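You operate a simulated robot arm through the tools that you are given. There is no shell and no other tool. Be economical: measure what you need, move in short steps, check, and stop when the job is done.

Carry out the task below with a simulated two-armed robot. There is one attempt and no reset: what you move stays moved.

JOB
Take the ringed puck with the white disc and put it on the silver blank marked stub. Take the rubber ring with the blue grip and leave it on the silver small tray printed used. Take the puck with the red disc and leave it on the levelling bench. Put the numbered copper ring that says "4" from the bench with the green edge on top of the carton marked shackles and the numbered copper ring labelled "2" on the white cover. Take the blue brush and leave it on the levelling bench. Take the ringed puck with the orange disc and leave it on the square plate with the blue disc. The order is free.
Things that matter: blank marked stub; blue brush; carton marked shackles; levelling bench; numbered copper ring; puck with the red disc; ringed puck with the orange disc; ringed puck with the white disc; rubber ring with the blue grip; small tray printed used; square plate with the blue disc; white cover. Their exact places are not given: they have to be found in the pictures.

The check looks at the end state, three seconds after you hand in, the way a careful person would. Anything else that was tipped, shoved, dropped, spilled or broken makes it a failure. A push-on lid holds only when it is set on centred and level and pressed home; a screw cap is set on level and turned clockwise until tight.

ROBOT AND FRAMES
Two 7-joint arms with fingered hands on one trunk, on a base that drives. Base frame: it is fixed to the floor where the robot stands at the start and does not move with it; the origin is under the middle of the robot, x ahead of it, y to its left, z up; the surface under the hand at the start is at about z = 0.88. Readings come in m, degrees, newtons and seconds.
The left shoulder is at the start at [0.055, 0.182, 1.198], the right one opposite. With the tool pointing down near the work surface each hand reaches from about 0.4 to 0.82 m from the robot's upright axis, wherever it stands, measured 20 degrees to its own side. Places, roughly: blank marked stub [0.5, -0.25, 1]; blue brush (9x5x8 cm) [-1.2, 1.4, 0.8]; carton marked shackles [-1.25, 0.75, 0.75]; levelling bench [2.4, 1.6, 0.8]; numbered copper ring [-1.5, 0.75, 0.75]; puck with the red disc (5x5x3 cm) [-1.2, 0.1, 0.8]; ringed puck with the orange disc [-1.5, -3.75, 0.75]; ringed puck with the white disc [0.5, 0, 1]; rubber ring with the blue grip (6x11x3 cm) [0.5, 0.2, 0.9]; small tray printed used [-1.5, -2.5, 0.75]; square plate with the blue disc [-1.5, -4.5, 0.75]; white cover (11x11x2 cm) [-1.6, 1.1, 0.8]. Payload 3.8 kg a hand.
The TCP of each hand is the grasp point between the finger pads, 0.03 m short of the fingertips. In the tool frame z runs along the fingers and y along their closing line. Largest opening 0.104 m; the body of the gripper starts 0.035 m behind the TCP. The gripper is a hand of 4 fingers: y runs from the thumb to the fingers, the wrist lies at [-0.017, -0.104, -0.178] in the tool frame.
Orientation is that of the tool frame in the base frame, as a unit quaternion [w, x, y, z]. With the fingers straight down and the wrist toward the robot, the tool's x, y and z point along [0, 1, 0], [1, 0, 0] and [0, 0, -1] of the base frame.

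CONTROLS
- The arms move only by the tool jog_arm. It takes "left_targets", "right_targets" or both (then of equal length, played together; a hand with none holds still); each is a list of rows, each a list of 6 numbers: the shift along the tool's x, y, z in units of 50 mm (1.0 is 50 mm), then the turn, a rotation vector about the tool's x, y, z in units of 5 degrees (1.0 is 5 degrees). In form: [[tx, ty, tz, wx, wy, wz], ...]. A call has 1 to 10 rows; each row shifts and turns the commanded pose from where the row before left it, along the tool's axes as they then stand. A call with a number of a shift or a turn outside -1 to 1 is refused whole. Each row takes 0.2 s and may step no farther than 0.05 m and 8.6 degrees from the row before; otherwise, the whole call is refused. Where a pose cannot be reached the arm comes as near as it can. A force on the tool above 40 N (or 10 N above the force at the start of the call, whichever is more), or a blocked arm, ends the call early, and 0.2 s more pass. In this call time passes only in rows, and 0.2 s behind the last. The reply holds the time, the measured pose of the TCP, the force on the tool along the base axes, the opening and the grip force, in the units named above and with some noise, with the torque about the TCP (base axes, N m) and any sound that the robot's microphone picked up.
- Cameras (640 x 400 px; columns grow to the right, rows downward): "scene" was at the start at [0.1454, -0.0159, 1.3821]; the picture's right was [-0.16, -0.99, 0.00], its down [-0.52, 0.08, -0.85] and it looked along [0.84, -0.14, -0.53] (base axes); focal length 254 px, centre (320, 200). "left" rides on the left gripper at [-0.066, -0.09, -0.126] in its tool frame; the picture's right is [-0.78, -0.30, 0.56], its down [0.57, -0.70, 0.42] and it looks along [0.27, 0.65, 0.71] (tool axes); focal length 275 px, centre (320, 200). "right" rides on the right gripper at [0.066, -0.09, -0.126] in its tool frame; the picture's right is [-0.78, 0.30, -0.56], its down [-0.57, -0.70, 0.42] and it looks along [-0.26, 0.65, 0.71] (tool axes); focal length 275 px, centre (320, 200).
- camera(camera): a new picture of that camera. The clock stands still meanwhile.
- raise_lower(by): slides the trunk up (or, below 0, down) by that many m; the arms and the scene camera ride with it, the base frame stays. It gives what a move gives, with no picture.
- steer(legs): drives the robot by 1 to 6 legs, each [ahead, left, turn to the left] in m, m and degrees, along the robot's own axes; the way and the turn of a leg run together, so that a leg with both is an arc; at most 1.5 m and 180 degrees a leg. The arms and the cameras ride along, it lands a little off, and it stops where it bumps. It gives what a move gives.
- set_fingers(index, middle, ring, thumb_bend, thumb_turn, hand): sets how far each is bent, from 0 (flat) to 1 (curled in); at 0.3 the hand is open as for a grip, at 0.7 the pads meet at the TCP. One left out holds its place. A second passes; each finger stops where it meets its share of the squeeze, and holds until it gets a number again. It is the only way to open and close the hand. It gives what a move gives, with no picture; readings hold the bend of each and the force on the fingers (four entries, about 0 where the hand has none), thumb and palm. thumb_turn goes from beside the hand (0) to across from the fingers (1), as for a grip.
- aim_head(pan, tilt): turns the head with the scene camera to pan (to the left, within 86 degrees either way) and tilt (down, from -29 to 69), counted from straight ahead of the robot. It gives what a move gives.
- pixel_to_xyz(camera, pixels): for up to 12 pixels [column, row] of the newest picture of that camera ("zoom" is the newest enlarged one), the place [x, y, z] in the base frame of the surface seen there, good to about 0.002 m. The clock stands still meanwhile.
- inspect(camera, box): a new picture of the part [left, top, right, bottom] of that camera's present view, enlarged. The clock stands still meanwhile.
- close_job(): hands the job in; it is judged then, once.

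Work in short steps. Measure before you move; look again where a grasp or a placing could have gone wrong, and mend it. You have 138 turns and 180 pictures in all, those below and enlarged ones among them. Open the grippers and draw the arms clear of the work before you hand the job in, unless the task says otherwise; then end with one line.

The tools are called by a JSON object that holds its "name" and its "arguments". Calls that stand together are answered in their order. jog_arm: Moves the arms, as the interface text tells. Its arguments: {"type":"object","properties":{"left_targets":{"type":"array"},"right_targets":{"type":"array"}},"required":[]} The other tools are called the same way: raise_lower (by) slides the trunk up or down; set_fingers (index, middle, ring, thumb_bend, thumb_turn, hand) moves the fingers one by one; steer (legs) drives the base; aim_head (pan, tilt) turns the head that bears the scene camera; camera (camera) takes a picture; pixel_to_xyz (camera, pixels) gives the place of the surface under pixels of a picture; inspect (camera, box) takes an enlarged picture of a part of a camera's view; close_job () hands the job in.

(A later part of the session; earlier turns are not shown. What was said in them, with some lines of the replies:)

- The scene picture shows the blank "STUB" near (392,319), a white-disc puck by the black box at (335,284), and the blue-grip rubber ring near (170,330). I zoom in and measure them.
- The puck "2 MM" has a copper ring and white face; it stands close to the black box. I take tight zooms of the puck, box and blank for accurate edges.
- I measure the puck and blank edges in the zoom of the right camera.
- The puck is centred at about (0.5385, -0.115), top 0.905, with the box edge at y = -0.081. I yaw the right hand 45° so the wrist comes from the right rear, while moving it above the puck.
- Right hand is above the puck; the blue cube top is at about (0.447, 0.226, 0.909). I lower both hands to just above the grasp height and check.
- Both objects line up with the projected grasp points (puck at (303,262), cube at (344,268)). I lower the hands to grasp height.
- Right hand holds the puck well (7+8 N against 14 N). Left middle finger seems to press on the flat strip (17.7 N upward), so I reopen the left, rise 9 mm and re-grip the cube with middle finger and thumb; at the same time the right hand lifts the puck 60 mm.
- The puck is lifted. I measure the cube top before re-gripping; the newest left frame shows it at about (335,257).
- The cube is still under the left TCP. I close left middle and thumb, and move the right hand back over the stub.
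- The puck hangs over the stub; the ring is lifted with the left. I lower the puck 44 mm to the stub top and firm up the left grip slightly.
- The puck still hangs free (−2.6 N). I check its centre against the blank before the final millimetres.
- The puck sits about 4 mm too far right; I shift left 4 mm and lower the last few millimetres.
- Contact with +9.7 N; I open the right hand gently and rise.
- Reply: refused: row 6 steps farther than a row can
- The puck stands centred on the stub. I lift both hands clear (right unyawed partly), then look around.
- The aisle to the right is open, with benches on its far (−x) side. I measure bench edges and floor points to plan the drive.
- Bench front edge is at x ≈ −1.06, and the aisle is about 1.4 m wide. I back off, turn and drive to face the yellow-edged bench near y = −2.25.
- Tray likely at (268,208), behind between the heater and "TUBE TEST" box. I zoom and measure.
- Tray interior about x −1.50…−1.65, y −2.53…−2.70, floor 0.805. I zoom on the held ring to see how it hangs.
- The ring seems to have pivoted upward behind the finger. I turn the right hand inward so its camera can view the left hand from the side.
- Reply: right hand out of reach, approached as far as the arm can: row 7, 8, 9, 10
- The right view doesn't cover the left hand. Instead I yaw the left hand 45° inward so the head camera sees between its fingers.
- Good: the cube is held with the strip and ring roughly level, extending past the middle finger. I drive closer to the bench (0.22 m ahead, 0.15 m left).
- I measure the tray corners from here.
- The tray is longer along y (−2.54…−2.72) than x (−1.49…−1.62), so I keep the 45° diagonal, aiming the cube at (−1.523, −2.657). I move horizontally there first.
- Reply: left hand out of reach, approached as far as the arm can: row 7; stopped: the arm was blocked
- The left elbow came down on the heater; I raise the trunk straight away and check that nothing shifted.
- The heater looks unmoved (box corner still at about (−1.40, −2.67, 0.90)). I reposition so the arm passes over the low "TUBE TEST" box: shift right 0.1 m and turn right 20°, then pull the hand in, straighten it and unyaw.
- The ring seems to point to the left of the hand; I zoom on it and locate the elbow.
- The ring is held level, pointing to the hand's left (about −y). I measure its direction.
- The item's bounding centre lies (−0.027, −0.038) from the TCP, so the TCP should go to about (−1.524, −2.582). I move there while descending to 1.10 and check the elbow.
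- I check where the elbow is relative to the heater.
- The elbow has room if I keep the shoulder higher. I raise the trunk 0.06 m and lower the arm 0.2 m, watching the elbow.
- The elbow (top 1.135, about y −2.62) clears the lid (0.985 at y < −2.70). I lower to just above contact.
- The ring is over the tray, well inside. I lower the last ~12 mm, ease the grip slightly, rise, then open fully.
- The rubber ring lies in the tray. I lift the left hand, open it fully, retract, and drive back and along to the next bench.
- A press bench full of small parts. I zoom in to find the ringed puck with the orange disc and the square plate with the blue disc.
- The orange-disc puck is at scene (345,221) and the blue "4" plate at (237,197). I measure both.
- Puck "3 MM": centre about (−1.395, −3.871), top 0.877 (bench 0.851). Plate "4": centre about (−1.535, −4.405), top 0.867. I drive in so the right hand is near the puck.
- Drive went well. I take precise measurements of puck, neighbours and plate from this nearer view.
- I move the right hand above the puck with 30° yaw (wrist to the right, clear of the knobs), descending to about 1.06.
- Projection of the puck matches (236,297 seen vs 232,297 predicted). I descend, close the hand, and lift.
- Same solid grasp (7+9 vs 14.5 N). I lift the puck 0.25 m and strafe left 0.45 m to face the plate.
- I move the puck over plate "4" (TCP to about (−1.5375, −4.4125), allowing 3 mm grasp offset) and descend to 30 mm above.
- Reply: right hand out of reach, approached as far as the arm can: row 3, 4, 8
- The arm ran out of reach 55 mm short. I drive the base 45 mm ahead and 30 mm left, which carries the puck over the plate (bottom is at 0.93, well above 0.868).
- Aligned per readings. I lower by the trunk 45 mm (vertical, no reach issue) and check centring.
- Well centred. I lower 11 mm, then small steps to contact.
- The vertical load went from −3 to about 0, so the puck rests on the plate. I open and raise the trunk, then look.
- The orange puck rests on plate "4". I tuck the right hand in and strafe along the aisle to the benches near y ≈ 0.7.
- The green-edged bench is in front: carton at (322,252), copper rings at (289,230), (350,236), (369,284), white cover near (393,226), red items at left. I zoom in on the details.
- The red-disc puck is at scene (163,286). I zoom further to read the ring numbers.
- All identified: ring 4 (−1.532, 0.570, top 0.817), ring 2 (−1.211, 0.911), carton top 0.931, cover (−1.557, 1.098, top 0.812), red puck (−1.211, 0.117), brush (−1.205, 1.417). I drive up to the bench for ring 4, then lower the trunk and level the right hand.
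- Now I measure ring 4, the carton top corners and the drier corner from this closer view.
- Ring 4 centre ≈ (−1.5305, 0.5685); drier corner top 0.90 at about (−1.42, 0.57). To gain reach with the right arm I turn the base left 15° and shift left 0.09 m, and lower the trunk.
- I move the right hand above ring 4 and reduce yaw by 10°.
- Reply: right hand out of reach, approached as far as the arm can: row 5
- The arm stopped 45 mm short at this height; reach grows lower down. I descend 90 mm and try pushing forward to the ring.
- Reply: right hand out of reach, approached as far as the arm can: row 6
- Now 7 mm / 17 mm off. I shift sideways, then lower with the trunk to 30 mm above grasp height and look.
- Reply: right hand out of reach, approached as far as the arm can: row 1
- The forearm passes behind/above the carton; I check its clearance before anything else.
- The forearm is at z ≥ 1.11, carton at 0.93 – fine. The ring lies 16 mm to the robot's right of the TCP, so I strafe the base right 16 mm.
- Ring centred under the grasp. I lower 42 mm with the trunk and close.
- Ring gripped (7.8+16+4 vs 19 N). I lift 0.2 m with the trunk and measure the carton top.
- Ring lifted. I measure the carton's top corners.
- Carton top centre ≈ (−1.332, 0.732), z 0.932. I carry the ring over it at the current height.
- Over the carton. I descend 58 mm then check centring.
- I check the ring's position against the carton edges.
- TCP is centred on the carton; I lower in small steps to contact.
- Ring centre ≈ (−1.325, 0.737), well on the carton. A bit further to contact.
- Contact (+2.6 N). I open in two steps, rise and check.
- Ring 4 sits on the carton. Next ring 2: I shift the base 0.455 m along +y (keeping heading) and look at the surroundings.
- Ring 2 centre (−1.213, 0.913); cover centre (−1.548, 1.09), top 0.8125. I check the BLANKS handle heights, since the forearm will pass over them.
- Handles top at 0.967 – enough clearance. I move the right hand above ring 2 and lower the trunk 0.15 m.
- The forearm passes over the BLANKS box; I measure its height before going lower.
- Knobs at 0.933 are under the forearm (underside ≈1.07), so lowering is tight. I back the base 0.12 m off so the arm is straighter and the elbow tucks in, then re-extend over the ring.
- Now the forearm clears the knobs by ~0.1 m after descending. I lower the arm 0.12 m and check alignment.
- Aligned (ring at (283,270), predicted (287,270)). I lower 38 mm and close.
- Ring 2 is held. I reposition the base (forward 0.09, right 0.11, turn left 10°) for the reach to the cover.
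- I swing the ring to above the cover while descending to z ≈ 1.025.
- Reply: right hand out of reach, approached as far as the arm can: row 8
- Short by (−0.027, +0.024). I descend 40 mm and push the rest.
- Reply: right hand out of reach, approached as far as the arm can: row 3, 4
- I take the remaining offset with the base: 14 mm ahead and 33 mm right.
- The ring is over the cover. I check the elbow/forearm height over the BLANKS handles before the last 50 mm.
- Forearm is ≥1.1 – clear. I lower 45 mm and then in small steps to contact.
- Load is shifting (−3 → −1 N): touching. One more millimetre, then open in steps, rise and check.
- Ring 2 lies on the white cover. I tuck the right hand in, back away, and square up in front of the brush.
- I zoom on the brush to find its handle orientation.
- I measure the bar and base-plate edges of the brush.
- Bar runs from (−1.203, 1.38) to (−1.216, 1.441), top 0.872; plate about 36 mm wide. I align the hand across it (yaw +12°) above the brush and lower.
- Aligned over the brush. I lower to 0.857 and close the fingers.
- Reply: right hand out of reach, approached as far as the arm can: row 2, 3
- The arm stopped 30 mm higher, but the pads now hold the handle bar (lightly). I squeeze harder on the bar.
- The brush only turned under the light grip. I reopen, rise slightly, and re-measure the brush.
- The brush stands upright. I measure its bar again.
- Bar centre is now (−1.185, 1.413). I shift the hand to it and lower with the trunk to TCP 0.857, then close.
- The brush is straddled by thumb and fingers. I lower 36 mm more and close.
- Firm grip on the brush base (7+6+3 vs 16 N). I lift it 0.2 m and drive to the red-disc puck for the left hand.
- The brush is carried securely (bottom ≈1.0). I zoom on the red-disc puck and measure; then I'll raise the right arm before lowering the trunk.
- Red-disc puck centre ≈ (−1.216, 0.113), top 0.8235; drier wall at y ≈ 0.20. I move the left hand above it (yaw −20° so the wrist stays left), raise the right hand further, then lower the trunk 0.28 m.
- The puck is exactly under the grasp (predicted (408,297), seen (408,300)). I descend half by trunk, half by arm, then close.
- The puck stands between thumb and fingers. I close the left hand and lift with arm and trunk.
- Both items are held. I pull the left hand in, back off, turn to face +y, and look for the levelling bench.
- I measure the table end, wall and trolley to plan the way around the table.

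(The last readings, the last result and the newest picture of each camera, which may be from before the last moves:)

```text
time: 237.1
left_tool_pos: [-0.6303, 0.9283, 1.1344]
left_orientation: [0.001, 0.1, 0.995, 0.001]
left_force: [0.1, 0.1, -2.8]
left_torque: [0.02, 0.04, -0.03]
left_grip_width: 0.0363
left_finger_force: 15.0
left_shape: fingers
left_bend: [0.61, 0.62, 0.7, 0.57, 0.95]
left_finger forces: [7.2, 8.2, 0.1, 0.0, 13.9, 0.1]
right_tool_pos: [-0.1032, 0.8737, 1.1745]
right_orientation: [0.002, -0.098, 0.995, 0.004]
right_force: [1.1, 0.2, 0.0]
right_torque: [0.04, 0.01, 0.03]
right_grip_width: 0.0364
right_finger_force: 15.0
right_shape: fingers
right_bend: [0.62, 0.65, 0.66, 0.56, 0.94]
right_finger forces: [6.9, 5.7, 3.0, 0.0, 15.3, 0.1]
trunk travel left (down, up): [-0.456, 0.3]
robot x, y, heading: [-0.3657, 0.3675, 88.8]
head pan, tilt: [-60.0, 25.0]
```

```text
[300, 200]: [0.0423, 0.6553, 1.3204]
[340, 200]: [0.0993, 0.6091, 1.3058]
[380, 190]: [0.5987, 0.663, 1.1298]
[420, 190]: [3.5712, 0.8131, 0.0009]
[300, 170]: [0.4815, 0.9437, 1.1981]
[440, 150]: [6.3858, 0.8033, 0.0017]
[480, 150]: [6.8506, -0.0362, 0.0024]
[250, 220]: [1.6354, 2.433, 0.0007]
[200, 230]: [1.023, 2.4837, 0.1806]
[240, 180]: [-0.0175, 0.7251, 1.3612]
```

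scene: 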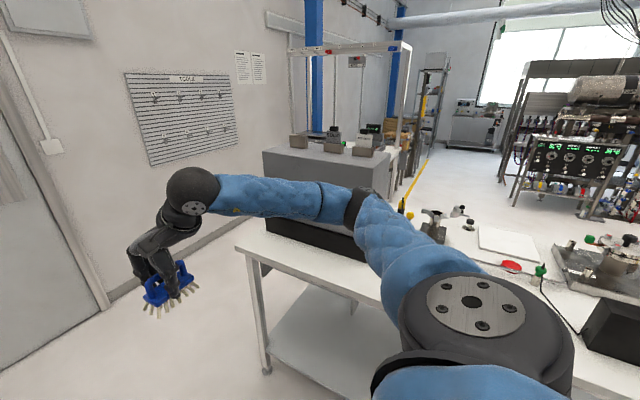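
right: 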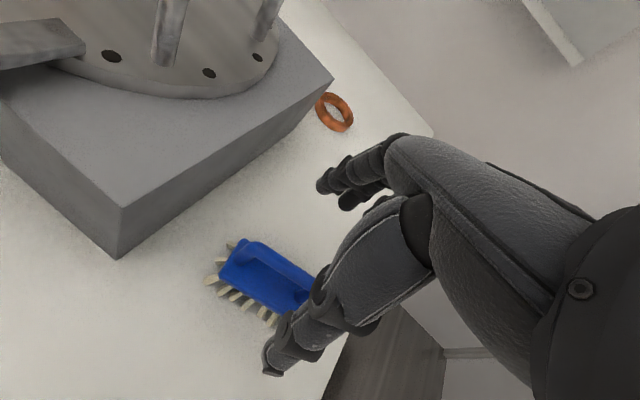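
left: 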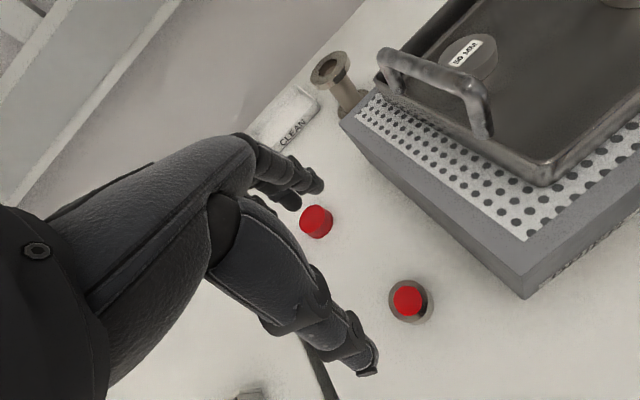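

The table ends at y ≈ 1.17, the wall is at 2.47: a wide corridor. I drive through it toward +x and look for the levelling bench.

{"name": "steer", "arguments": {"legs": [[1.2, 0, 0], [0, 0, -89], [0, 0.15, 0], [1.2, 0, 0]]}}

{"name": "aim_head", "arguments": {"pan": 0, "tilt": 20}}

{"name": "camera", "arguments": {"camera": "scene"}}

```text
time: 253.6
left_tool_pos: [1.3966, 2.0088, 1.132]
left_orientation: [0.001, 0.765, 0.644, -0.001]
left_force: [0.0, 0.5, -2.8]
left_torque: [-0.04, -0.04, -0.04]
left_grip_width: 0.0356
left_finger_force: 13.7
left_shape: fingers
left_bend: [0.61, 0.63, 0.7, 0.57, 0.95]
left_finger forces: [7.1, 8.0, 0.0, 0.0, 13.5, 0.0]
right_tool_pos: [1.3581, 1.4789, 1.1749]
right_orientation: [0.005, 0.622, 0.783, 0.002]
right_force: [-1.0, -0.7, -0.8]
right_torque: [-0.02, 0.0, 0.02]
right_grip_width: 0.0358
right_finger_force: 14.5
right_shape: fingers
right_bend: [0.62, 0.65, 0.67, 0.56, 0.94]
right_finger forces: [6.7, 5.3, 2.7, 0.0, 14.7, 0.0]
trunk travel left (down, up): [-0.456, 0.3]
robot x, y, heading: [0.8481, 1.7202, 0.6]
head pan, tilt: [-60.0, 25.0]
```

```text
time: 254.9
left_tool_pos: [1.3972, 2.0087, 1.133]
left_orientation: [0.001, 0.765, 0.644, -0.001]
left_force: [0.1, -1.3, -2.9]
left_torque: [0.0, -0.03, 0.0]
left_grip_width: 0.0354
left_finger_force: 14.8
left_shape: fingers
left_bend: [0.61, 0.63, 0.7, 0.57, 0.95]
left_finger forces: [7.0, 8.1, 0.1, 0.0, 13.4, 0.0]
right_tool_pos: [1.3575, 1.4799, 1.1745]
right_orientation: [0.004, 0.622, 0.783, 0.001]
right_force: [0.3, 0.3, -0.5]
right_torque: [0.01, -0.03, 0.01]
right_grip_width: 0.0357
right_finger_force: 14.8
right_shape: fingers
right_bend: [0.62, 0.65, 0.67, 0.56, 0.94]
right_finger forces: [6.7, 5.4, 2.7, 0.0, 14.7, 0.0]
trunk travel left (down, up): [-0.456, 0.3]
robot x, y, heading: [0.8476, 1.7242, 0.5]
head pan, tilt: [0.0, 20.0]
```

```text
43 pictures are left
```

scene: 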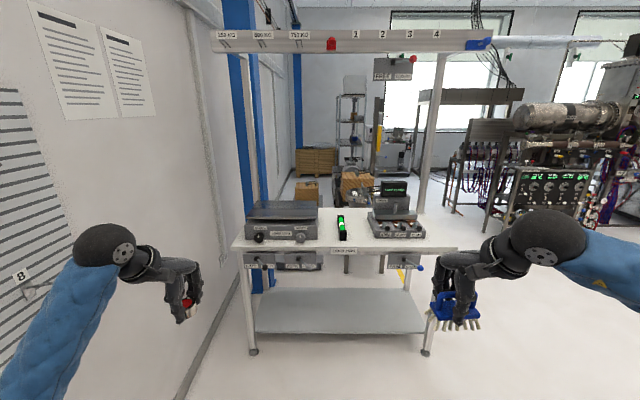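

A bench with a gantry is ahead. I zoom in to read its label and see free space.

{"name": "inspect", "arguments": {"camera": "scene", "box": [230, 170, 470, 290]}}

{"name": "pixel_to_xyz", "arguments": {"camera": "scene", "pixels": [[240, 247], [345, 246], [455, 247], [342, 215], [320, 225], [360, 225], [280, 245], [395, 240], [325, 245], [355, 212], [440, 235], [320, 210]]}}

```text
2.67 times, centred on (350, 230) of scene
```

zoom: 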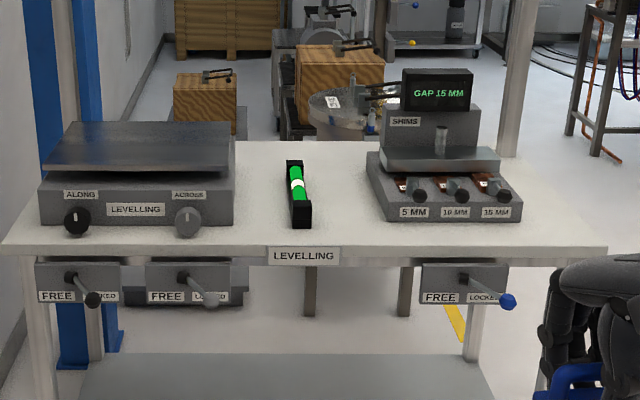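

```text
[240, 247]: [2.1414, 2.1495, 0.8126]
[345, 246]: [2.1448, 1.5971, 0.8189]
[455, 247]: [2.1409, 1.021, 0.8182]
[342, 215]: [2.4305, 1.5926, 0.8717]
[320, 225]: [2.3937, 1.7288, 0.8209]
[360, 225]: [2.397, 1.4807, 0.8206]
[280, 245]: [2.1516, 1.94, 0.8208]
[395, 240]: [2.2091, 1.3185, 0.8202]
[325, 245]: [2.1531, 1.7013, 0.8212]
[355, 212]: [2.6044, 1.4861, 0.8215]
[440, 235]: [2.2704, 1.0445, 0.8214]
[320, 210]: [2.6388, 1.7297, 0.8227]
```

This is the LEVELLING bench (top z 0.821, x ≥ 2.14). I check the gantry beam and gaps between the items.

{"name": "pixel_to_xyz", "arguments": {"camera": "scene", "pixels": [[300, 42], [450, 38], [440, 130], [392, 70], [346, 238], [338, 238], [371, 237], [427, 236], [318, 236], [318, 225], [375, 225], [345, 225]]}}

{"name": "steer", "arguments": {"legs": [[0.5, 0, -0.5], [0, -0.25, 0]]}}

{"name": "aim_head", "arguments": {"pan": 15, "tilt": 35}}

{"name": "camera", "arguments": {"camera": "scene"}}

```text
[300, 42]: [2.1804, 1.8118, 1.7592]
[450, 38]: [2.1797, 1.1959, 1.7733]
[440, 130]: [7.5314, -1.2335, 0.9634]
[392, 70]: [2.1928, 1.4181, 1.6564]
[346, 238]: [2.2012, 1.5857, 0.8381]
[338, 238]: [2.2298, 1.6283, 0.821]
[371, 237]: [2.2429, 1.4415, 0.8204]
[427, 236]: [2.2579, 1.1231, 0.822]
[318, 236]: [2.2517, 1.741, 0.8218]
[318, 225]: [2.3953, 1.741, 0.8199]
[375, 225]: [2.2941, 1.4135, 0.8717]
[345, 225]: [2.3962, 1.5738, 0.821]
```

```text
time: 259.2
left_tool_pos: [1.9, 1.751, 1.133]
left_orientation: [0.001, 0.769, 0.64, 0.0]
left_force: [-1.2, -0.4, -2.6]
left_torque: [-0.01, 0.0, -0.04]
left_grip_width: 0.0354
left_finger_force: 14.1
left_shape: fingers
left_bend: [0.61, 0.63, 0.7, 0.57, 0.95]
left_finger forces: [7.2, 8.0, 0.0, 0.0, 13.5, 0.0]
right_tool_pos: [1.8573, 1.2215, 1.1743]
right_orientation: [0.005, 0.627, 0.779, 0.003]
right_force: [0.2, -0.1, -1.4]
right_torque: [0.02, -0.01, 0.0]
right_grip_width: 0.0359
right_finger_force: 14.6
right_shape: fingers
right_bend: [0.62, 0.65, 0.67, 0.56, 0.94]
right_finger forces: [6.8, 5.2, 2.7, 0.0, 14.9, 0.0]
trunk travel left (down, up): [-0.456, 0.3]
robot x, y, heading: [1.3494, 1.4733, -0.5]
head pan, tilt: [0.0, 20.0]
```

```text
time: 260.0
left_tool_pos: [1.9005, 1.7518, 1.1331]
left_orientation: [0.001, 0.768, 0.64, -0.001]
left_force: [0.5, 1.1, -2.9]
left_torque: [0.0, -0.02, -0.02]
left_grip_width: 0.0352
left_finger_force: 14.8
left_shape: fingers
left_bend: [0.61, 0.63, 0.7, 0.57, 0.95]
left_finger forces: [7.2, 8.1, 0.0, 0.0, 13.6, 0.0]
right_tool_pos: [1.8568, 1.222, 1.1745]
right_orientation: [0.004, 0.626, 0.779, 0.001]
right_force: [-0.5, 0.1, -1.0]
right_torque: [-0.02, -0.01, 0.01]
right_grip_width: 0.036
right_finger_force: 14.6
right_shape: fingers
right_bend: [0.62, 0.65, 0.67, 0.56, 0.94]
right_finger forces: [6.7, 5.3, 2.7, 0.1, 14.8, 0.1]
trunk travel left (down, up): [-0.456, 0.3]
robot x, y, heading: [1.3479, 1.475, -0.5]
head pan, tilt: [15.0, 35.0]
```

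```text
41 pictures are left
```

scene: 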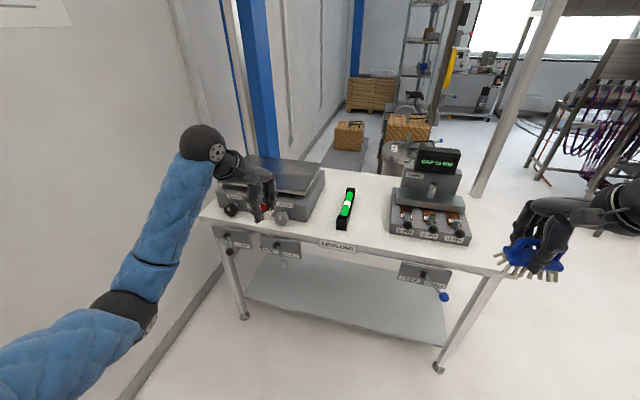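

Beam is at z ≈ 1.76, no issue. The gap at y 1.61–1.75 suits the puck and the gap 1.43–1.57 the brush. I drive 0.27 m closer and bring the left hand above (2.22, 1.675).

{"name": "steer", "arguments": {"legs": [[0.27, 0, 0.5]]}}

{"name": "jog_arm", "arguments": {"left_targets": [[-0.44, 0.42, 0, 0, 0, 0], [-0.44, 0.42, 0, 0, 0, 0], [-0.43, 0.42, 0, 0, 0, 0], [0, 0, 0.8, 0, 0, 0], [0, 0, 0.8, 0, 0, 0]]}}

{"name": "camera", "arguments": {"camera": "scene"}}

{"name": "camera", "arguments": {"camera": "left"}}

```text
time: 261.9
left_tool_pos: [2.1665, 1.757, 1.1324]
left_orientation: [0.0, 0.766, 0.643, -0.001]
left_force: [0.7, 0.4, -2.1]
left_torque: [-0.01, -0.03, 0.04]
left_grip_width: 0.0352
left_finger_force: 14.1
left_shape: fingers
left_bend: [0.61, 0.63, 0.7, 0.57, 0.95]
left_finger forces: [7.2, 8.0, 0.1, 0.1, 13.5, 0.1]
right_tool_pos: [2.1278, 1.2279, 1.175]
right_orientation: [0.004, 0.623, 0.782, 0.002]
right_force: [0.7, -0.6, -0.7]
right_torque: [-0.02, 0.01, 0.02]
right_grip_width: 0.0361
right_finger_force: 14.2
right_shape: fingers
right_bend: [0.62, 0.65, 0.67, 0.56, 0.94]
right_finger forces: [6.7, 5.3, 2.7, 0.0, 14.7, 0.0]
trunk travel left (down, up): [-0.456, 0.3]
robot x, y, heading: [1.6162, 1.4746, 0.2]
head pan, tilt: [15.0, 35.0]
```

```text
time: 263.1
left_tool_pos: [2.2169, 1.6801, 1.0524]
left_orientation: [0.0, 0.765, 0.644, -0.001]
left_force: [0.0, -0.1, -2.2]
left_torque: [-0.01, -0.04, 0.0]
left_grip_width: 0.0351
left_finger_force: 14.6
left_shape: fingers
left_bend: [0.61, 0.63, 0.7, 0.57, 0.95]
left_finger forces: [7.1, 7.9, 0.0, 0.0, 13.5, 0.0]
right_tool_pos: [2.1267, 1.2275, 1.172]
right_orientation: [0.005, 0.623, 0.782, 0.002]
right_force: [-0.5, -0.3, -1.1]
right_torque: [0.01, 0.01, 0.0]
right_grip_width: 0.0359
right_finger_force: 15.4
right_shape: fingers
right_bend: [0.62, 0.65, 0.67, 0.56, 0.94]
right_finger forces: [6.7, 5.3, 2.7, 0.1, 14.9, 0.0]
trunk travel left (down, up): [-0.456, 0.3]
robot x, y, heading: [1.6143, 1.4724, 0.4]
head pan, tilt: [15.0, 35.0]
```

```text
40 pictures are left
```

scene: 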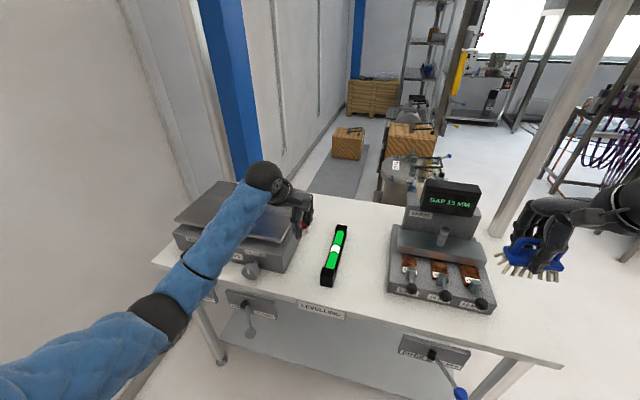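

```text
39 pictures are left
```

left: 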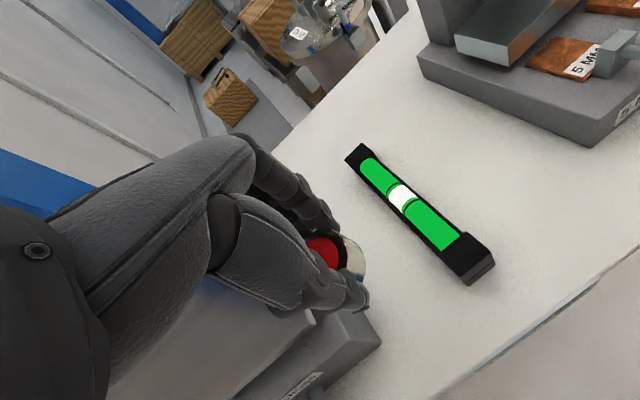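

I measure the platform edge, spirit level and arm heights.

{"name": "pixel_to_xyz", "arguments": {"camera": "scene", "pixels": [[297, 245], [288, 270], [262, 230], [251, 268], [328, 280], [340, 232], [330, 240], [320, 285], [200, 260], [160, 310], [310, 270], [312, 240]]}}

{"name": "pixel_to_xyz", "arguments": {"camera": "left", "pixels": [[350, 315], [375, 345], [318, 322], [360, 160], [350, 155], [465, 270], [485, 265], [400, 280], [420, 90], [300, 350]]}}

```text
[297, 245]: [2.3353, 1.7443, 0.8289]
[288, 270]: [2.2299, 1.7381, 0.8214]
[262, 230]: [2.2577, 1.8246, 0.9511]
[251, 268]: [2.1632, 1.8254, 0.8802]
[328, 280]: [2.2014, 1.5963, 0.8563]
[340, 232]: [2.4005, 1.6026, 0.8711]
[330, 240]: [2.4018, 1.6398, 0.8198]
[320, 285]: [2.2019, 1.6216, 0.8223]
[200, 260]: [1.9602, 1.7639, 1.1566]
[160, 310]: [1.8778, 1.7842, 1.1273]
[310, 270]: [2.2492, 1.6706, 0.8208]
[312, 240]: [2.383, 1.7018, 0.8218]
```

```text
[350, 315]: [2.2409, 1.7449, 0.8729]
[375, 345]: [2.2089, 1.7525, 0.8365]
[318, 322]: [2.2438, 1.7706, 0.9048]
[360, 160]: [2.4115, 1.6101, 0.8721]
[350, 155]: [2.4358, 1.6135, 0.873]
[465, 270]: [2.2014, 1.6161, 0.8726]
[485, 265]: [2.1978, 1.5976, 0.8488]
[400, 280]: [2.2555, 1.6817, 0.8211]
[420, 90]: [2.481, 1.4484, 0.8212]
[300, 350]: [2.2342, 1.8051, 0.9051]
```

The gap y 1.62–1.745 is clear around (2.217, 1.68). I lower the puck to just above the bench.

{"name": "jog_arm", "arguments": {"left_targets": [[0, 0, 0.9, 0, 0, 0], [0, 0, 0.9, 0, 0, 0], [0, 0, 0.9, 0, 0, 0], [0, 0, 0.9, 0, 0, 0], [0, 0, 0.2, 0, 0, 0]]}}

{"name": "camera", "arguments": {"camera": "left"}}

{"name": "inspect", "arguments": {"camera": "scene", "box": [220, 190, 380, 310]}}

```text
time: 264.3
left_tool_pos: [2.2168, 1.681, 0.864]
left_orientation: [0.0, 0.766, 0.643, 0.001]
left_force: [-0.6, 0.1, -2.7]
left_torque: [0.03, -0.01, 0.01]
left_grip_width: 0.0352
left_finger_force: 14.3
left_shape: fingers
left_bend: [0.61, 0.63, 0.7, 0.57, 0.95]
left_finger forces: [7.0, 8.0, 0.0, 0.0, 13.4, 0.1]
right_tool_pos: [2.1266, 1.2281, 1.1746]
right_orientation: [0.005, 0.623, 0.782, 0.002]
right_force: [0.3, 0.6, -1.3]
right_torque: [0.01, 0.03, 0.0]
right_grip_width: 0.0358
right_finger_force: 14.5
right_shape: fingers
right_bend: [0.62, 0.65, 0.67, 0.56, 0.94]
right_finger forces: [6.7, 5.3, 2.7, 0.0, 14.8, 0.0]
trunk travel left (down, up): [-0.456, 0.3]
robot x, y, heading: [1.6127, 1.4739, 0.5]
head pan, tilt: [15.0, 35.0]
```

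```text
38 pictures are left
```

left: 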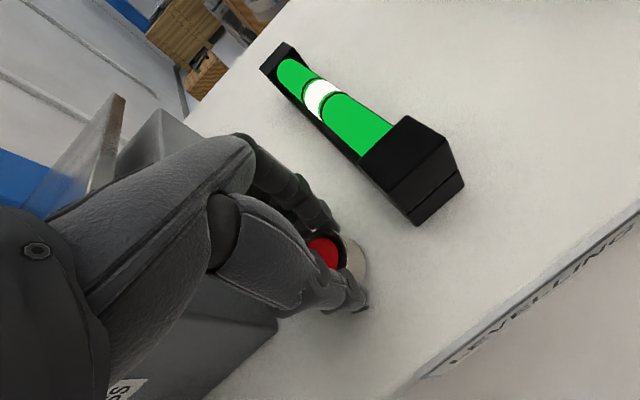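

```text
3.33 times, centred on (300, 250) of scene
```

zoom: 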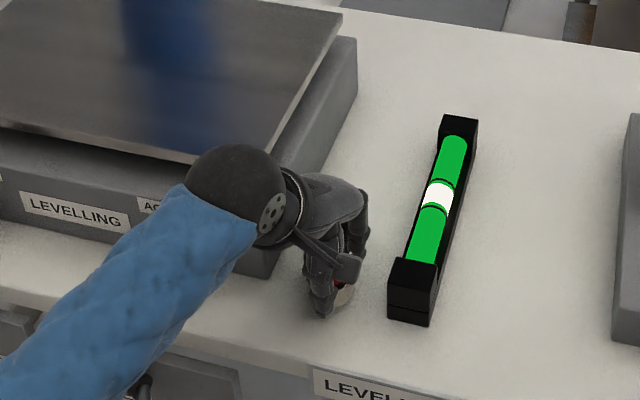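

Clear on all sides. I lower the last ~9 mm in small steps.

{"name": "jog_arm", "arguments": {"left_targets": [[0, 0, 0.1, 0, 0, 0], [0, 0, 0.05, 0, 0, 0]]}}

{"name": "jog_arm", "arguments": {"left_targets": [[0, 0, 0.03, 0, 0, 0], [0, 0, 0.02, 0, 0, 0]]}}

```text
time: 264.9
left_tool_pos: [2.216, 1.6802, 0.8566]
left_orientation: [0.0, 0.765, 0.644, -0.001]
left_force: [0.0, -0.5, -1.1]
left_torque: [0.01, -0.01, 0.0]
left_grip_width: 0.0353
left_finger_force: 14.8
left_shape: fingers
left_bend: [0.61, 0.63, 0.7, 0.57, 0.95]
left_finger forces: [7.0, 8.1, 0.1, 0.0, 13.6, 0.0]
right_tool_pos: [2.1259, 1.2279, 1.175]
right_orientation: [0.006, 0.623, 0.782, 0.002]
right_force: [0.0, 0.3, 0.0]
right_torque: [-0.01, -0.01, -0.01]
right_grip_width: 0.0357
right_finger_force: 14.5
right_shape: fingers
right_bend: [0.62, 0.65, 0.67, 0.56, 0.94]
right_finger forces: [6.7, 5.2, 2.8, 0.1, 14.7, 0.1]
trunk travel left (down, up): [-0.456, 0.3]
robot x, y, heading: [1.615, 1.4722, 0.3]
head pan, tilt: [15.0, 35.0]
```

```text
time: 265.5
left_tool_pos: [2.2158, 1.6796, 0.8548]
left_orientation: [0.001, 0.765, 0.644, -0.001]
left_force: [-0.4, 0.0, 4.1]
left_torque: [0.06, -0.08, -0.01]
left_grip_width: 0.0349
left_finger_force: 16.7
left_shape: fingers
left_bend: [0.61, 0.63, 0.7, 0.57, 0.95]
left_finger forces: [6.9, 11.3, 0.0, 0.1, 14.8, 0.0]
right_tool_pos: [2.1254, 1.2262, 1.1742]
right_orientation: [0.005, 0.624, 0.782, 0.003]
right_force: [-0.2, 0.1, 0.2]
right_torque: [-0.04, 0.03, -0.02]
right_grip_width: 0.0355
right_finger_force: 15.1
right_shape: fingers
right_bend: [0.62, 0.65, 0.67, 0.56, 0.94]
right_finger forces: [6.7, 5.3, 2.6, 0.1, 14.7, 0.0]
trunk travel left (down, up): [-0.456, 0.3]
robot x, y, heading: [1.6161, 1.4745, 0.5]
head pan, tilt: [15.0, 35.0]
```

Puck is down (+4 N). I open partially, lift straight up, then open fully.

{"name": "set_fingers", "arguments": {"hand": "left", "index": 0.48, "middle": 0.48, "ring": 0.48, "thumb_bend": 0.42}}

{"name": "jog_arm", "arguments": {"left_targets": [[0, 0, -0.6, 0, 0, 0], [0, 0, -0.9, 0, 0, 0], [0, 0, -0.9, 0, 0, 0], [0, 0, -0.9, 0, 0, 0], [0, 0, -0.9, 0, 0, 0], [0, -0.8, -0.3, 0, 0, 0], [0, -0.8, 0, 0, 0, 0]]}}

{"name": "set_fingers", "arguments": {"hand": "left", "index": 0.3, "middle": 0.3, "ring": 0.3, "thumb_bend": 0.3}}

{"name": "inspect", "arguments": {"camera": "scene", "box": [220, 190, 500, 330]}}

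```text
time: 266.5
left_tool_pos: [2.215, 1.6803, 0.854]
left_orientation: [0.001, 0.765, 0.643, 0.0]
left_force: [0.9, -0.4, 6.9]
left_torque: [0.03, -0.15, -0.02]
left_grip_width: 0.0662
left_finger_force: 3.4
left_shape: fingers
left_bend: [0.48, 0.5, 0.48, 0.42, 0.97]
left_finger forces: [0.0, 6.4, 0.0, 0.0, 0.1, 0.0]
right_tool_pos: [2.1255, 1.2272, 1.1748]
right_orientation: [0.005, 0.623, 0.782, 0.003]
right_force: [0.3, 0.4, -1.0]
right_torque: [-0.04, -0.01, 0.01]
right_grip_width: 0.0359
right_finger_force: 15.4
right_shape: fingers
right_bend: [0.62, 0.65, 0.67, 0.56, 0.94]
right_finger forces: [6.7, 5.3, 2.7, 0.0, 14.9, 0.1]
trunk travel left (down, up): [-0.456, 0.3]
robot x, y, heading: [1.6131, 1.4721, 0.3]
head pan, tilt: [15.0, 35.0]
```

```text
time: 268.1
left_tool_pos: [2.1367, 1.6952, 1.0789]
left_orientation: [0.001, 0.766, 0.643, -0.001]
left_force: [0.1, -0.2, -0.1]
left_torque: [-0.02, 0.01, -0.02]
left_grip_width: 0.0665
left_finger_force: 0.1
left_shape: fingers
left_bend: [0.48, 0.48, 0.48, 0.42, 0.97]
left_finger forces: [0.0, 0.1, 0.1, 0.0, 0.0, 0.0]
right_tool_pos: [2.1257, 1.2269, 1.1747]
right_orientation: [0.006, 0.623, 0.782, 0.002]
right_force: [-0.6, 0.3, -1.0]
right_torque: [-0.01, -0.05, -0.02]
right_grip_width: 0.0361
right_finger_force: 14.3
right_shape: fingers
right_bend: [0.62, 0.65, 0.67, 0.56, 0.94]
right_finger forces: [6.8, 5.3, 2.6, 0.0, 14.7, 0.0]
trunk travel left (down, up): [-0.456, 0.3]
robot x, y, heading: [1.6165, 1.4712, 0.3]
head pan, tilt: [15.0, 35.0]
```

```text
time: 269.1
left_tool_pos: [2.1372, 1.6964, 1.0802]
left_orientation: [0.0, 0.766, 0.643, -0.001]
left_force: [0.0, 0.1, -0.2]
left_torque: [-0.02, 0.02, 0.0]
left_grip_width: 0.1041
left_finger_force: 0.0
left_shape: fingers
left_bend: [0.3, 0.3, 0.3, 0.3, 0.97]
left_finger forces: [0.0, 0.0, 0.0, 0.1, 0.0, 0.0]
right_tool_pos: [2.1263, 1.2273, 1.1743]
right_orientation: [0.006, 0.624, 0.782, 0.002]
right_force: [0.5, -0.1, -1.3]
right_torque: [0.01, -0.01, 0.0]
right_grip_width: 0.0356
right_finger_force: 14.9
right_shape: fingers
right_bend: [0.62, 0.65, 0.67, 0.56, 0.94]
right_finger forces: [6.7, 5.3, 2.4, 0.0, 14.8, 0.0]
trunk travel left (down, up): [-0.456, 0.3]
robot x, y, heading: [1.6161, 1.4738, 0.3]
head pan, tilt: [15.0, 35.0]
```

```text
2.29 times, centred on (360, 260) of scene
```

zoom: 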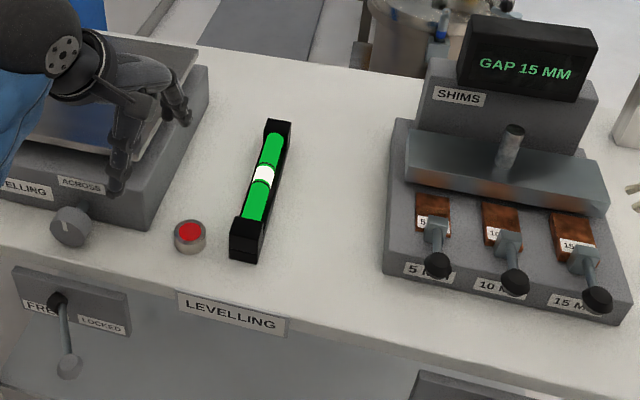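

The puck stands on the levelling bench. I measure the gap between spirit level and shims for the brush.

{"name": "pixel_to_xyz", "arguments": {"camera": "zoom", "pixels": [[292, 150], [262, 250], [385, 200], [380, 260], [335, 180], [330, 230], [325, 290], [400, 130], [440, 262], [395, 125]]}}

```text
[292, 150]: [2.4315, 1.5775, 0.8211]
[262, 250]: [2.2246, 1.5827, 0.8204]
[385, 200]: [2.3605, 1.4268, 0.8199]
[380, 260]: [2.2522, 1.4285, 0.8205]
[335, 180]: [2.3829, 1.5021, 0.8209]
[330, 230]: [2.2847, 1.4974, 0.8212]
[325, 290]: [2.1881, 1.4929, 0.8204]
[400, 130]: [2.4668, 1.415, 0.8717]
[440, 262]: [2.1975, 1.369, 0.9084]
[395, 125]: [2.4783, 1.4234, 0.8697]
```

Gap is y 1.425–1.58; I aim for (2.27, 1.503). I raise/pull back the left hand, shift the base 0.2 m left and 0.12 m ahead.

{"name": "jog_arm", "arguments": {"left_targets": [[0, -0.7, -0.6, 0, 0, 0], [0, -0.7, -0.6, 0, 0, 0], [0, -0.7, -0.6, 0, 0, 0], [0, -0.7, -0.6, 0, 0, 0]]}}

{"name": "steer", "arguments": {"legs": [[0.12, 0.2, 0]]}}

{"name": "aim_head", "arguments": {"pan": -10, "tilt": 40}}

{"name": "camera", "arguments": {"camera": "scene"}}

```text
time: 270.1
left_tool_pos: [1.9976, 1.72, 1.1986]
left_orientation: [-0.001, 0.766, 0.643, 0.001]
left_force: [0.4, 0.3, -0.2]
left_torque: [-0.02, -0.01, 0.01]
left_grip_width: 0.1043
left_finger_force: 0.1
left_shape: fingers
left_bend: [0.3, 0.3, 0.3, 0.3, 0.97]
left_finger forces: [0.1, 0.0, 0.1, 0.0, 0.1, 0.0]
right_tool_pos: [2.1251, 1.2282, 1.175]
right_orientation: [0.006, 0.623, 0.782, 0.003]
right_force: [-0.6, 0.4, -1.5]
right_torque: [0.01, 0.01, 0.0]
right_grip_width: 0.0358
right_finger_force: 14.8
right_shape: fingers
right_bend: [0.62, 0.65, 0.67, 0.56, 0.94]
right_finger forces: [6.8, 5.3, 2.6, 0.0, 14.8, 0.0]
trunk travel left (down, up): [-0.456, 0.3]
robot x, y, heading: [1.6153, 1.4711, 0.4]
head pan, tilt: [15.0, 35.0]
```

```text
time: 271.9
left_tool_pos: [2.1185, 1.9202, 1.1982]
left_orientation: [0.001, 0.765, 0.644, 0.0]
left_force: [0.5, 1.1, -0.2]
left_torque: [-0.01, 0.01, -0.04]
left_grip_width: 0.1044
left_finger_force: 0.0
left_shape: fingers
left_bend: [0.3, 0.3, 0.3, 0.3, 0.97]
left_finger forces: [0.1, 0.0, 0.0, 0.0, 0.0, 0.0]
right_tool_pos: [2.2452, 1.4282, 1.1751]
right_orientation: [0.005, 0.624, 0.781, 0.001]
right_force: [-0.4, 0.3, -0.9]
right_torque: [-0.02, 0.03, 0.0]
right_grip_width: 0.0358
right_finger_force: 14.9
right_shape: fingers
right_bend: [0.62, 0.65, 0.67, 0.56, 0.94]
right_finger forces: [6.8, 5.4, 2.5, 0.0, 14.9, 0.1]
trunk travel left (down, up): [-0.456, 0.3]
robot x, y, heading: [1.7344, 1.6712, 0.3]
head pan, tilt: [15.0, 35.0]
```

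```text
time: 272.7
left_tool_pos: [2.1181, 1.9204, 1.1992]
left_orientation: [0.0, 0.765, 0.644, -0.001]
left_force: [0.8, -0.9, 0.0]
left_torque: [-0.03, -0.06, 0.0]
left_grip_width: 0.1044
left_finger_force: 0.1
left_shape: fingers
left_bend: [0.3, 0.3, 0.3, 0.3, 0.97]
left_finger forces: [0.0, 0.0, 0.0, 0.0, 0.0, 0.1]
right_tool_pos: [2.2454, 1.427, 1.175]
right_orientation: [0.004, 0.624, 0.782, 0.002]
right_force: [-0.3, 0.0, -1.1]
right_torque: [-0.01, 0.01, 0.0]
right_grip_width: 0.0356
right_finger_force: 15.0
right_shape: fingers
right_bend: [0.62, 0.65, 0.67, 0.56, 0.94]
right_finger forces: [6.8, 5.3, 2.6, 0.0, 14.8, 0.0]
trunk travel left (down, up): [-0.456, 0.3]
robot x, y, heading: [1.7345, 1.6692, 0.6]
head pan, tilt: [-10.0, 40.0]
```

```text
35 pictures are left
```

scene: 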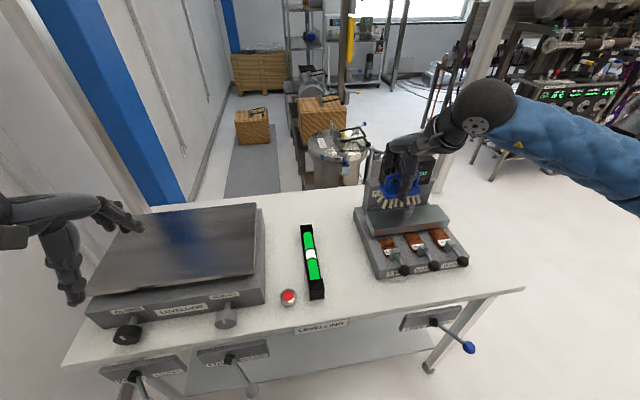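

I move the brush above the gap, straighten it (−13° yaw) and descend to ~1.0.

{"name": "jog_arm", "arguments": {"right_targets": [[0.69, 0.42, 0, 0, 0, 0], [0.68, 0.41, 0, 0, 0, 0], [0, 0, 0.9, 0, 0, 0.87], [0, 0, 0.9, 0, 0, 0.87], [0, 0, 0.9, 0, 0, 0.87], [0, 0, 0.8, 0, 0, 0]]}}

{"name": "camera", "arguments": {"camera": "scene"}}

{"name": "camera", "arguments": {"camera": "right"}}

```text
time: 274.1
left_tool_pos: [2.1177, 1.9188, 1.1978]
left_orientation: [0.0, 0.766, 0.643, 0.0]
left_force: [0.2, -0.8, 0.7]
left_torque: [0.01, 0.02, -0.01]
left_grip_width: 0.1042
left_finger_force: 0.0
left_shape: fingers
left_bend: [0.3, 0.3, 0.3, 0.3, 0.97]
left_finger forces: [0.0, 0.1, 0.0, 0.0, 0.0, 0.1]
right_tool_pos: [2.2741, 1.5032, 0.9994]
right_orientation: [0.005, 0.708, 0.706, 0.003]
right_force: [-0.2, -0.8, -1.3]
right_torque: [-0.01, 0.0, 0.0]
right_grip_width: 0.0359
right_finger_force: 14.3
right_shape: fingers
right_bend: [0.62, 0.65, 0.67, 0.56, 0.94]
right_finger forces: [6.8, 5.2, 2.6, 0.0, 14.6, 0.0]
trunk travel left (down, up): [-0.456, 0.3]
robot x, y, heading: [1.7382, 1.6721, 0.2]
head pan, tilt: [-10.0, 40.0]
```

```text
34 pictures are left
```

scene: 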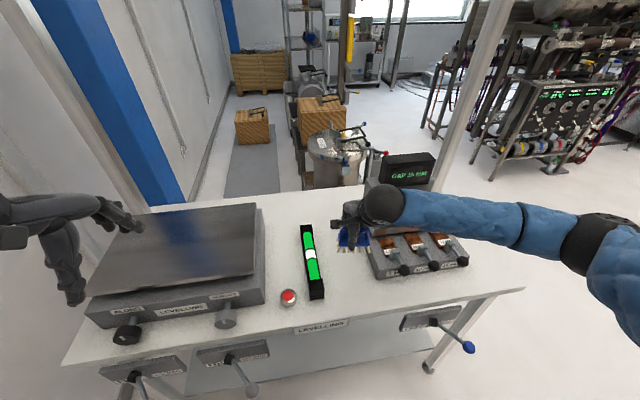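

```text
33 pictures are left
```

right: 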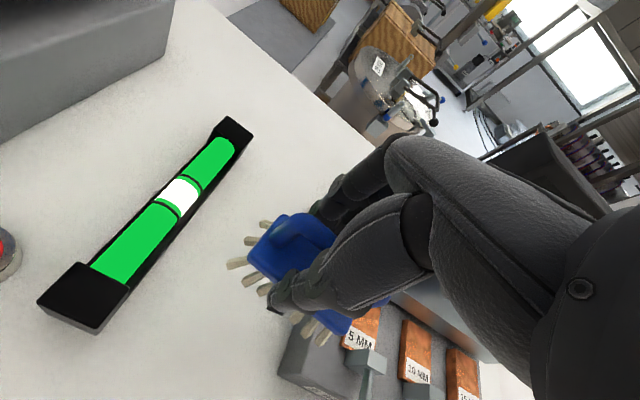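

I check forearm height and the brush's lateral extent relative to the shims edge.

{"name": "pixel_to_xyz", "arguments": {"camera": "scene", "pixels": [[430, 222], [480, 232], [530, 245], [400, 218], [341, 247], [350, 249], [366, 247], [355, 243], [428, 264]]}}

{"name": "inspect", "arguments": {"camera": "scene", "box": [310, 190, 410, 290]}}

{"name": "pixel_to_xyz", "arguments": {"camera": "right", "pixels": [[235, 264], [265, 225], [270, 250], [345, 315], [325, 335], [335, 325], [355, 315], [280, 235]]}}

```text
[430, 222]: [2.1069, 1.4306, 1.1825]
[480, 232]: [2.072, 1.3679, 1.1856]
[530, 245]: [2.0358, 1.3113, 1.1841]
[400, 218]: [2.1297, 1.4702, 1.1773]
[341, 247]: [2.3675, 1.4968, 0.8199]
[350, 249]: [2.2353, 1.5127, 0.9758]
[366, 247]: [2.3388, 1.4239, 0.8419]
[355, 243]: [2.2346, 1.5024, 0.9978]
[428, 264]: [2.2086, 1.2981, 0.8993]
```

```text
4.00 times, centred on (360, 240) of scene
```

zoom: 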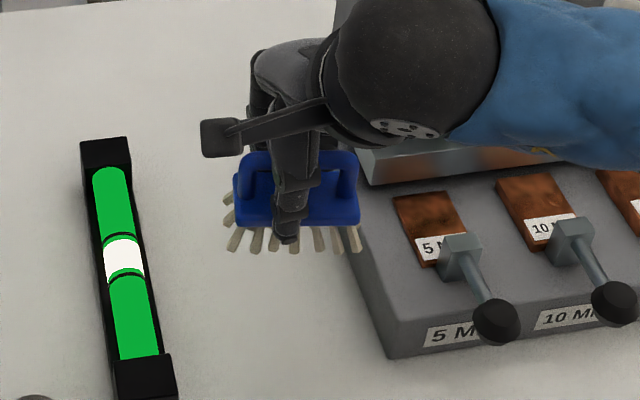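

```text
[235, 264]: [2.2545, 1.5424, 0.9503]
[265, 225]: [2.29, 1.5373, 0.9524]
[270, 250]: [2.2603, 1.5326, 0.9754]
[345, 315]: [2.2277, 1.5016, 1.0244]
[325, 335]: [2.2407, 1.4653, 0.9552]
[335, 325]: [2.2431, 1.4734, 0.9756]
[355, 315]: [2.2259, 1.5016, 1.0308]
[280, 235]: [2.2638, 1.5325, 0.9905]
```

Brush spans y ≈ 1.45–1.545 — fits the gap. Forearm is clear at 1.18. I lower 0.11 m, then in small steps.

{"name": "jog_arm", "arguments": {"right_targets": [[0.06, 0, 0.75, 0, 0, 0], [0, 0, 0.75, 0, 0, 0], [0, 0, 0.7, 0, 0, 0]]}}

{"name": "inspect", "arguments": {"camera": "scene", "box": [300, 200, 420, 310]}}

{"name": "jog_arm", "arguments": {"right_targets": [[0, 0, 0.1, 0, 0, 0], [0, 0, 0.06, 0, 0, 0]]}}

```text
time: 274.9
left_tool_pos: [2.1184, 1.9188, 1.1981]
left_orientation: [0.001, 0.765, 0.644, -0.001]
left_force: [0.3, 1.0, 0.0]
left_torque: [-0.02, -0.01, 0.02]
left_grip_width: 0.1045
left_finger_force: 0.0
left_shape: fingers
left_bend: [0.3, 0.3, 0.3, 0.3, 0.97]
left_finger forces: [0.0, 0.0, 0.1, 0.0, 0.1, 0.0]
right_tool_pos: [2.2752, 1.5041, 0.8903]
right_orientation: [0.005, 0.708, 0.706, 0.002]
right_force: [-0.7, 0.4, -0.2]
right_torque: [0.01, 0.0, 0.0]
right_grip_width: 0.0355
right_finger_force: 14.5
right_shape: fingers
right_bend: [0.62, 0.65, 0.67, 0.56, 0.94]
right_finger forces: [6.7, 5.2, 2.6, 0.0, 14.5, 0.0]
trunk travel left (down, up): [-0.456, 0.3]
robot x, y, heading: [1.7327, 1.6744, 0.4]
head pan, tilt: [-10.0, 40.0]
```

```text
3.64 times, centred on (360, 255) of scene
```

zoom: 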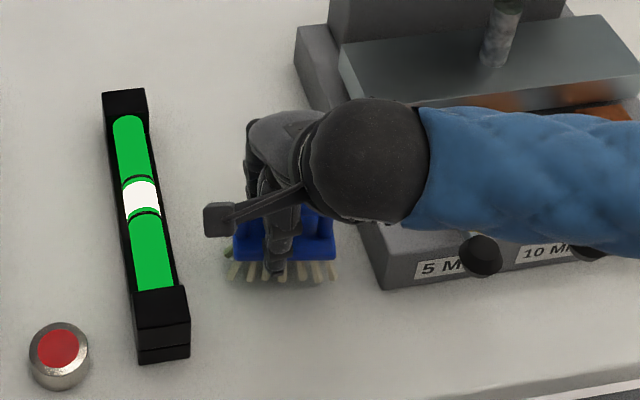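

```text
time: 275.5
left_tool_pos: [2.1181, 1.9186, 1.1995]
left_orientation: [0.0, 0.765, 0.644, -0.001]
left_force: [-0.9, 0.0, -1.2]
left_torque: [0.07, 0.03, -0.01]
left_grip_width: 0.1045
left_finger_force: 0.1
left_shape: fingers
left_bend: [0.3, 0.3, 0.3, 0.3, 0.97]
left_finger forces: [0.0, 0.0, 0.1, 0.0, 0.0, 0.1]
right_tool_pos: [2.2739, 1.5048, 0.8814]
right_orientation: [0.006, 0.707, 0.707, 0.003]
right_force: [-0.1, 0.5, 0.0]
right_torque: [-0.01, 0.0, 0.03]
right_grip_width: 0.0359
right_finger_force: 14.3
right_shape: fingers
right_bend: [0.62, 0.65, 0.67, 0.56, 0.94]
right_finger forces: [6.7, 5.2, 2.6, 0.0, 14.5, 0.0]
trunk travel left (down, up): [-0.456, 0.3]
robot x, y, heading: [1.7321, 1.6727, 0.3]
head pan, tilt: [-10.0, 40.0]
```

Nearly there; a few more millimetres to contact.

{"name": "jog_arm", "arguments": {"right_targets": [[0, 0, 0.05, 0, 0, 0], [0, 0, 0.04, 0, 0, 0]]}}

{"name": "jog_arm", "arguments": {"right_targets": [[0, 0, 0.03, 0, 0, 0]]}}

```text
time: 276.1
left_tool_pos: [2.1172, 1.9201, 1.199]
left_orientation: [0.0, 0.765, 0.644, 0.0]
left_force: [0.3, -0.4, 0.4]
left_torque: [0.02, 0.0, 0.01]
left_grip_width: 0.1042
left_finger_force: 0.0
left_shape: fingers
left_bend: [0.3, 0.3, 0.3, 0.3, 0.97]
left_finger forces: [0.0, 0.0, 0.0, 0.0, 0.0, 0.1]
right_tool_pos: [2.2727, 1.5047, 0.8771]
right_orientation: [0.005, 0.708, 0.706, 0.003]
right_force: [0.0, -0.5, 0.1]
right_torque: [0.0, 0.0, 0.0]
right_grip_width: 0.0356
right_finger_force: 14.8
right_shape: fingers
right_bend: [0.62, 0.65, 0.67, 0.56, 0.94]
right_finger forces: [6.8, 5.2, 2.5, 0.1, 14.5, 0.0]
trunk travel left (down, up): [-0.456, 0.3]
robot x, y, heading: [1.7348, 1.671, 0.2]
head pan, tilt: [-10.0, 40.0]
```

```text
time: 276.5
left_tool_pos: [2.1175, 1.9188, 1.198]
left_orientation: [0.001, 0.766, 0.643, 0.0]
left_force: [0.9, -0.4, 0.5]
left_torque: [-0.03, -0.02, 0.02]
left_grip_width: 0.1045
left_finger_force: 0.1
left_shape: fingers
left_bend: [0.3, 0.3, 0.3, 0.3, 0.97]
left_finger forces: [0.0, 0.0, 0.1, 0.0, 0.1, 0.0]
right_tool_pos: [2.2734, 1.505, 0.8759]
right_orientation: [0.006, 0.708, 0.706, 0.002]
right_force: [0.3, -0.8, 2.8]
right_torque: [0.04, 0.07, 0.0]
right_grip_width: 0.0357
right_finger_force: 14.5
right_shape: fingers
right_bend: [0.62, 0.65, 0.67, 0.56, 0.94]
right_finger forces: [7.0, 5.4, 2.7, 0.0, 14.7, 0.0]
trunk travel left (down, up): [-0.456, 0.3]
robot x, y, heading: [1.7358, 1.6738, 0.5]
head pan, tilt: [-10.0, 40.0]
```

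Contact (+2.8 N). I open the hand in steps and rise clear.

{"name": "set_fingers", "arguments": {"hand": "right", "index": 0.48, "middle": 0.48, "ring": 0.48, "thumb_bend": 0.44}}

{"name": "set_fingers", "arguments": {"hand": "right", "index": 0.3, "middle": 0.3, "ring": 0.3, "thumb_bend": 0.3}}

{"name": "jog_arm", "arguments": {"right_targets": [[0, 0, -0.6, 0, 0, 0], [0, 0, -0.9, 0, 0, 0], [0, 0, -0.9, 0, 0, 0], [0, 0, -0.9, 0, 0, 0], [0, 0, -0.9, 0, 0, 0], [0, 0, -0.9, 0, 0, 0]]}}

{"name": "steer", "arguments": {"legs": [[-0.3, 0, 0]]}}

{"name": "camera", "arguments": {"camera": "scene"}}

{"name": "inspect", "arguments": {"camera": "scene", "box": [240, 150, 440, 270]}}

```text
time: 277.5
left_tool_pos: [2.1185, 1.9189, 1.1988]
left_orientation: [0.0, 0.766, 0.643, -0.001]
left_force: [-0.7, 0.4, -0.3]
left_torque: [-0.03, 0.0, 0.01]
left_grip_width: 0.1045
left_finger_force: 0.1
left_shape: fingers
left_bend: [0.3, 0.3, 0.3, 0.3, 0.97]
left_finger forces: [0.0, 0.0, 0.1, 0.0, 0.1, 0.0]
right_tool_pos: [2.2732, 1.5052, 0.8746]
right_orientation: [0.005, 0.708, 0.706, 0.003]
right_force: [-0.8, -0.4, -0.4]
right_torque: [0.02, -0.02, 0.01]
right_grip_width: 0.0637
right_finger_force: 0.0
right_shape: fingers
right_bend: [0.48, 0.48, 0.48, 0.44, 0.97]
right_finger forces: [0.1, 0.1, 0.0, 0.0, 0.1, 0.1]
trunk travel left (down, up): [-0.456, 0.3]
robot x, y, heading: [1.7342, 1.6714, 0.4]
head pan, tilt: [-10.0, 40.0]
```

```text
time: 278.5
left_tool_pos: [2.1177, 1.9192, 1.1991]
left_orientation: [0.0, 0.765, 0.644, -0.001]
left_force: [-0.1, 0.4, 0.6]
left_torque: [-0.01, 0.03, -0.02]
left_grip_width: 0.1043
left_finger_force: 0.1
left_shape: fingers
left_bend: [0.3, 0.3, 0.3, 0.3, 0.97]
left_finger forces: [0.0, 0.0, 0.0, 0.0, 0.0, 0.0]
right_tool_pos: [2.274, 1.5051, 0.8751]
right_orientation: [0.005, 0.708, 0.707, 0.002]
right_force: [0.0, 0.7, 0.2]
right_torque: [0.03, -0.01, 0.01]
right_grip_width: 0.1043
right_finger_force: 0.1
right_shape: fingers
right_bend: [0.3, 0.3, 0.3, 0.3, 0.97]
right_finger forces: [0.0, 0.1, 0.0, 0.0, 0.1, 0.0]
trunk travel left (down, up): [-0.456, 0.3]
robot x, y, heading: [1.7334, 1.6727, 0.2]
head pan, tilt: [-10.0, 40.0]
```

```text
time: 279.9
left_tool_pos: [2.1173, 1.9193, 1.1983]
left_orientation: [0.0, 0.766, 0.643, 0.0]
left_force: [0.6, -0.3, -0.5]
left_torque: [0.0, 0.02, 0.01]
left_grip_width: 0.1041
left_finger_force: 0.1
left_shape: fingers
left_bend: [0.3, 0.3, 0.3, 0.3, 0.97]
left_finger forces: [0.0, 0.0, 0.0, 0.0, 0.0, 0.0]
right_tool_pos: [2.2702, 1.5065, 1.13]
right_orientation: [0.006, 0.707, 0.707, 0.001]
right_force: [-0.2, 0.5, 0.2]
right_torque: [-0.02, 0.01, 0.01]
right_grip_width: 0.1044
right_finger_force: 0.1
right_shape: fingers
right_bend: [0.3, 0.3, 0.3, 0.3, 0.97]
right_finger forces: [0.0, 0.0, 0.1, 0.0, 0.1, 0.1]
trunk travel left (down, up): [-0.456, 0.3]
robot x, y, heading: [1.7347, 1.6702, 0.4]
head pan, tilt: [-10.0, 40.0]
```

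```text
time: 282.0
left_tool_pos: [1.8152, 1.9182, 1.1987]
left_orientation: [0.0, 0.765, 0.644, 0.0]
left_force: [0.0, 0.7, 0.3]
left_torque: [0.0, 0.0, -0.01]
left_grip_width: 0.1044
left_finger_force: 0.0
left_shape: fingers
left_bend: [0.3, 0.3, 0.3, 0.3, 0.97]
left_finger forces: [0.0, 0.1, 0.0, 0.1, 0.0, 0.0]
right_tool_pos: [1.968, 1.5059, 1.13]
right_orientation: [0.006, 0.707, 0.707, 0.003]
right_force: [-0.2, 0.4, 0.9]
right_torque: [0.04, 0.01, 0.01]
right_grip_width: 0.1044
right_finger_force: 0.1
right_shape: fingers
right_bend: [0.3, 0.3, 0.3, 0.3, 0.97]
right_finger forces: [0.0, 0.0, 0.0, 0.0, 0.0, 0.1]
trunk travel left (down, up): [-0.456, 0.3]
robot x, y, heading: [1.4323, 1.6702, 0.4]
head pan, tilt: [-10.0, 40.0]
```

```text
30 pictures are left
```

scene: 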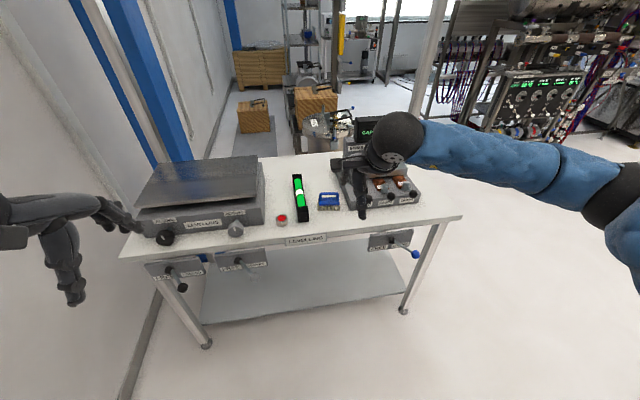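

```text
3.20 times, centred on (340, 210) of scene
```

zoom: 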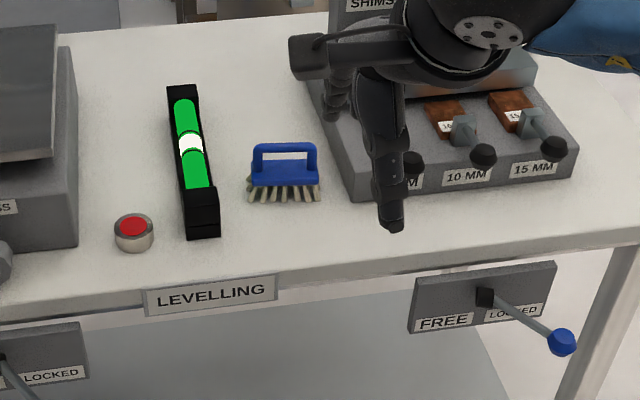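

The brush and the puck both stand on the levelling bench, both hands are open, and the arms are clear of the work. I hand the job in.

{"name": "close_job", "arguments": {}}

```text
The job is handed in.
```

I placed all seven items where the job asked and handed it in; both hands were open and clear. While I reached for the used tray, the left elbow came down on the heater beside it and stopped the move; the heater looked unmoved afterwards.
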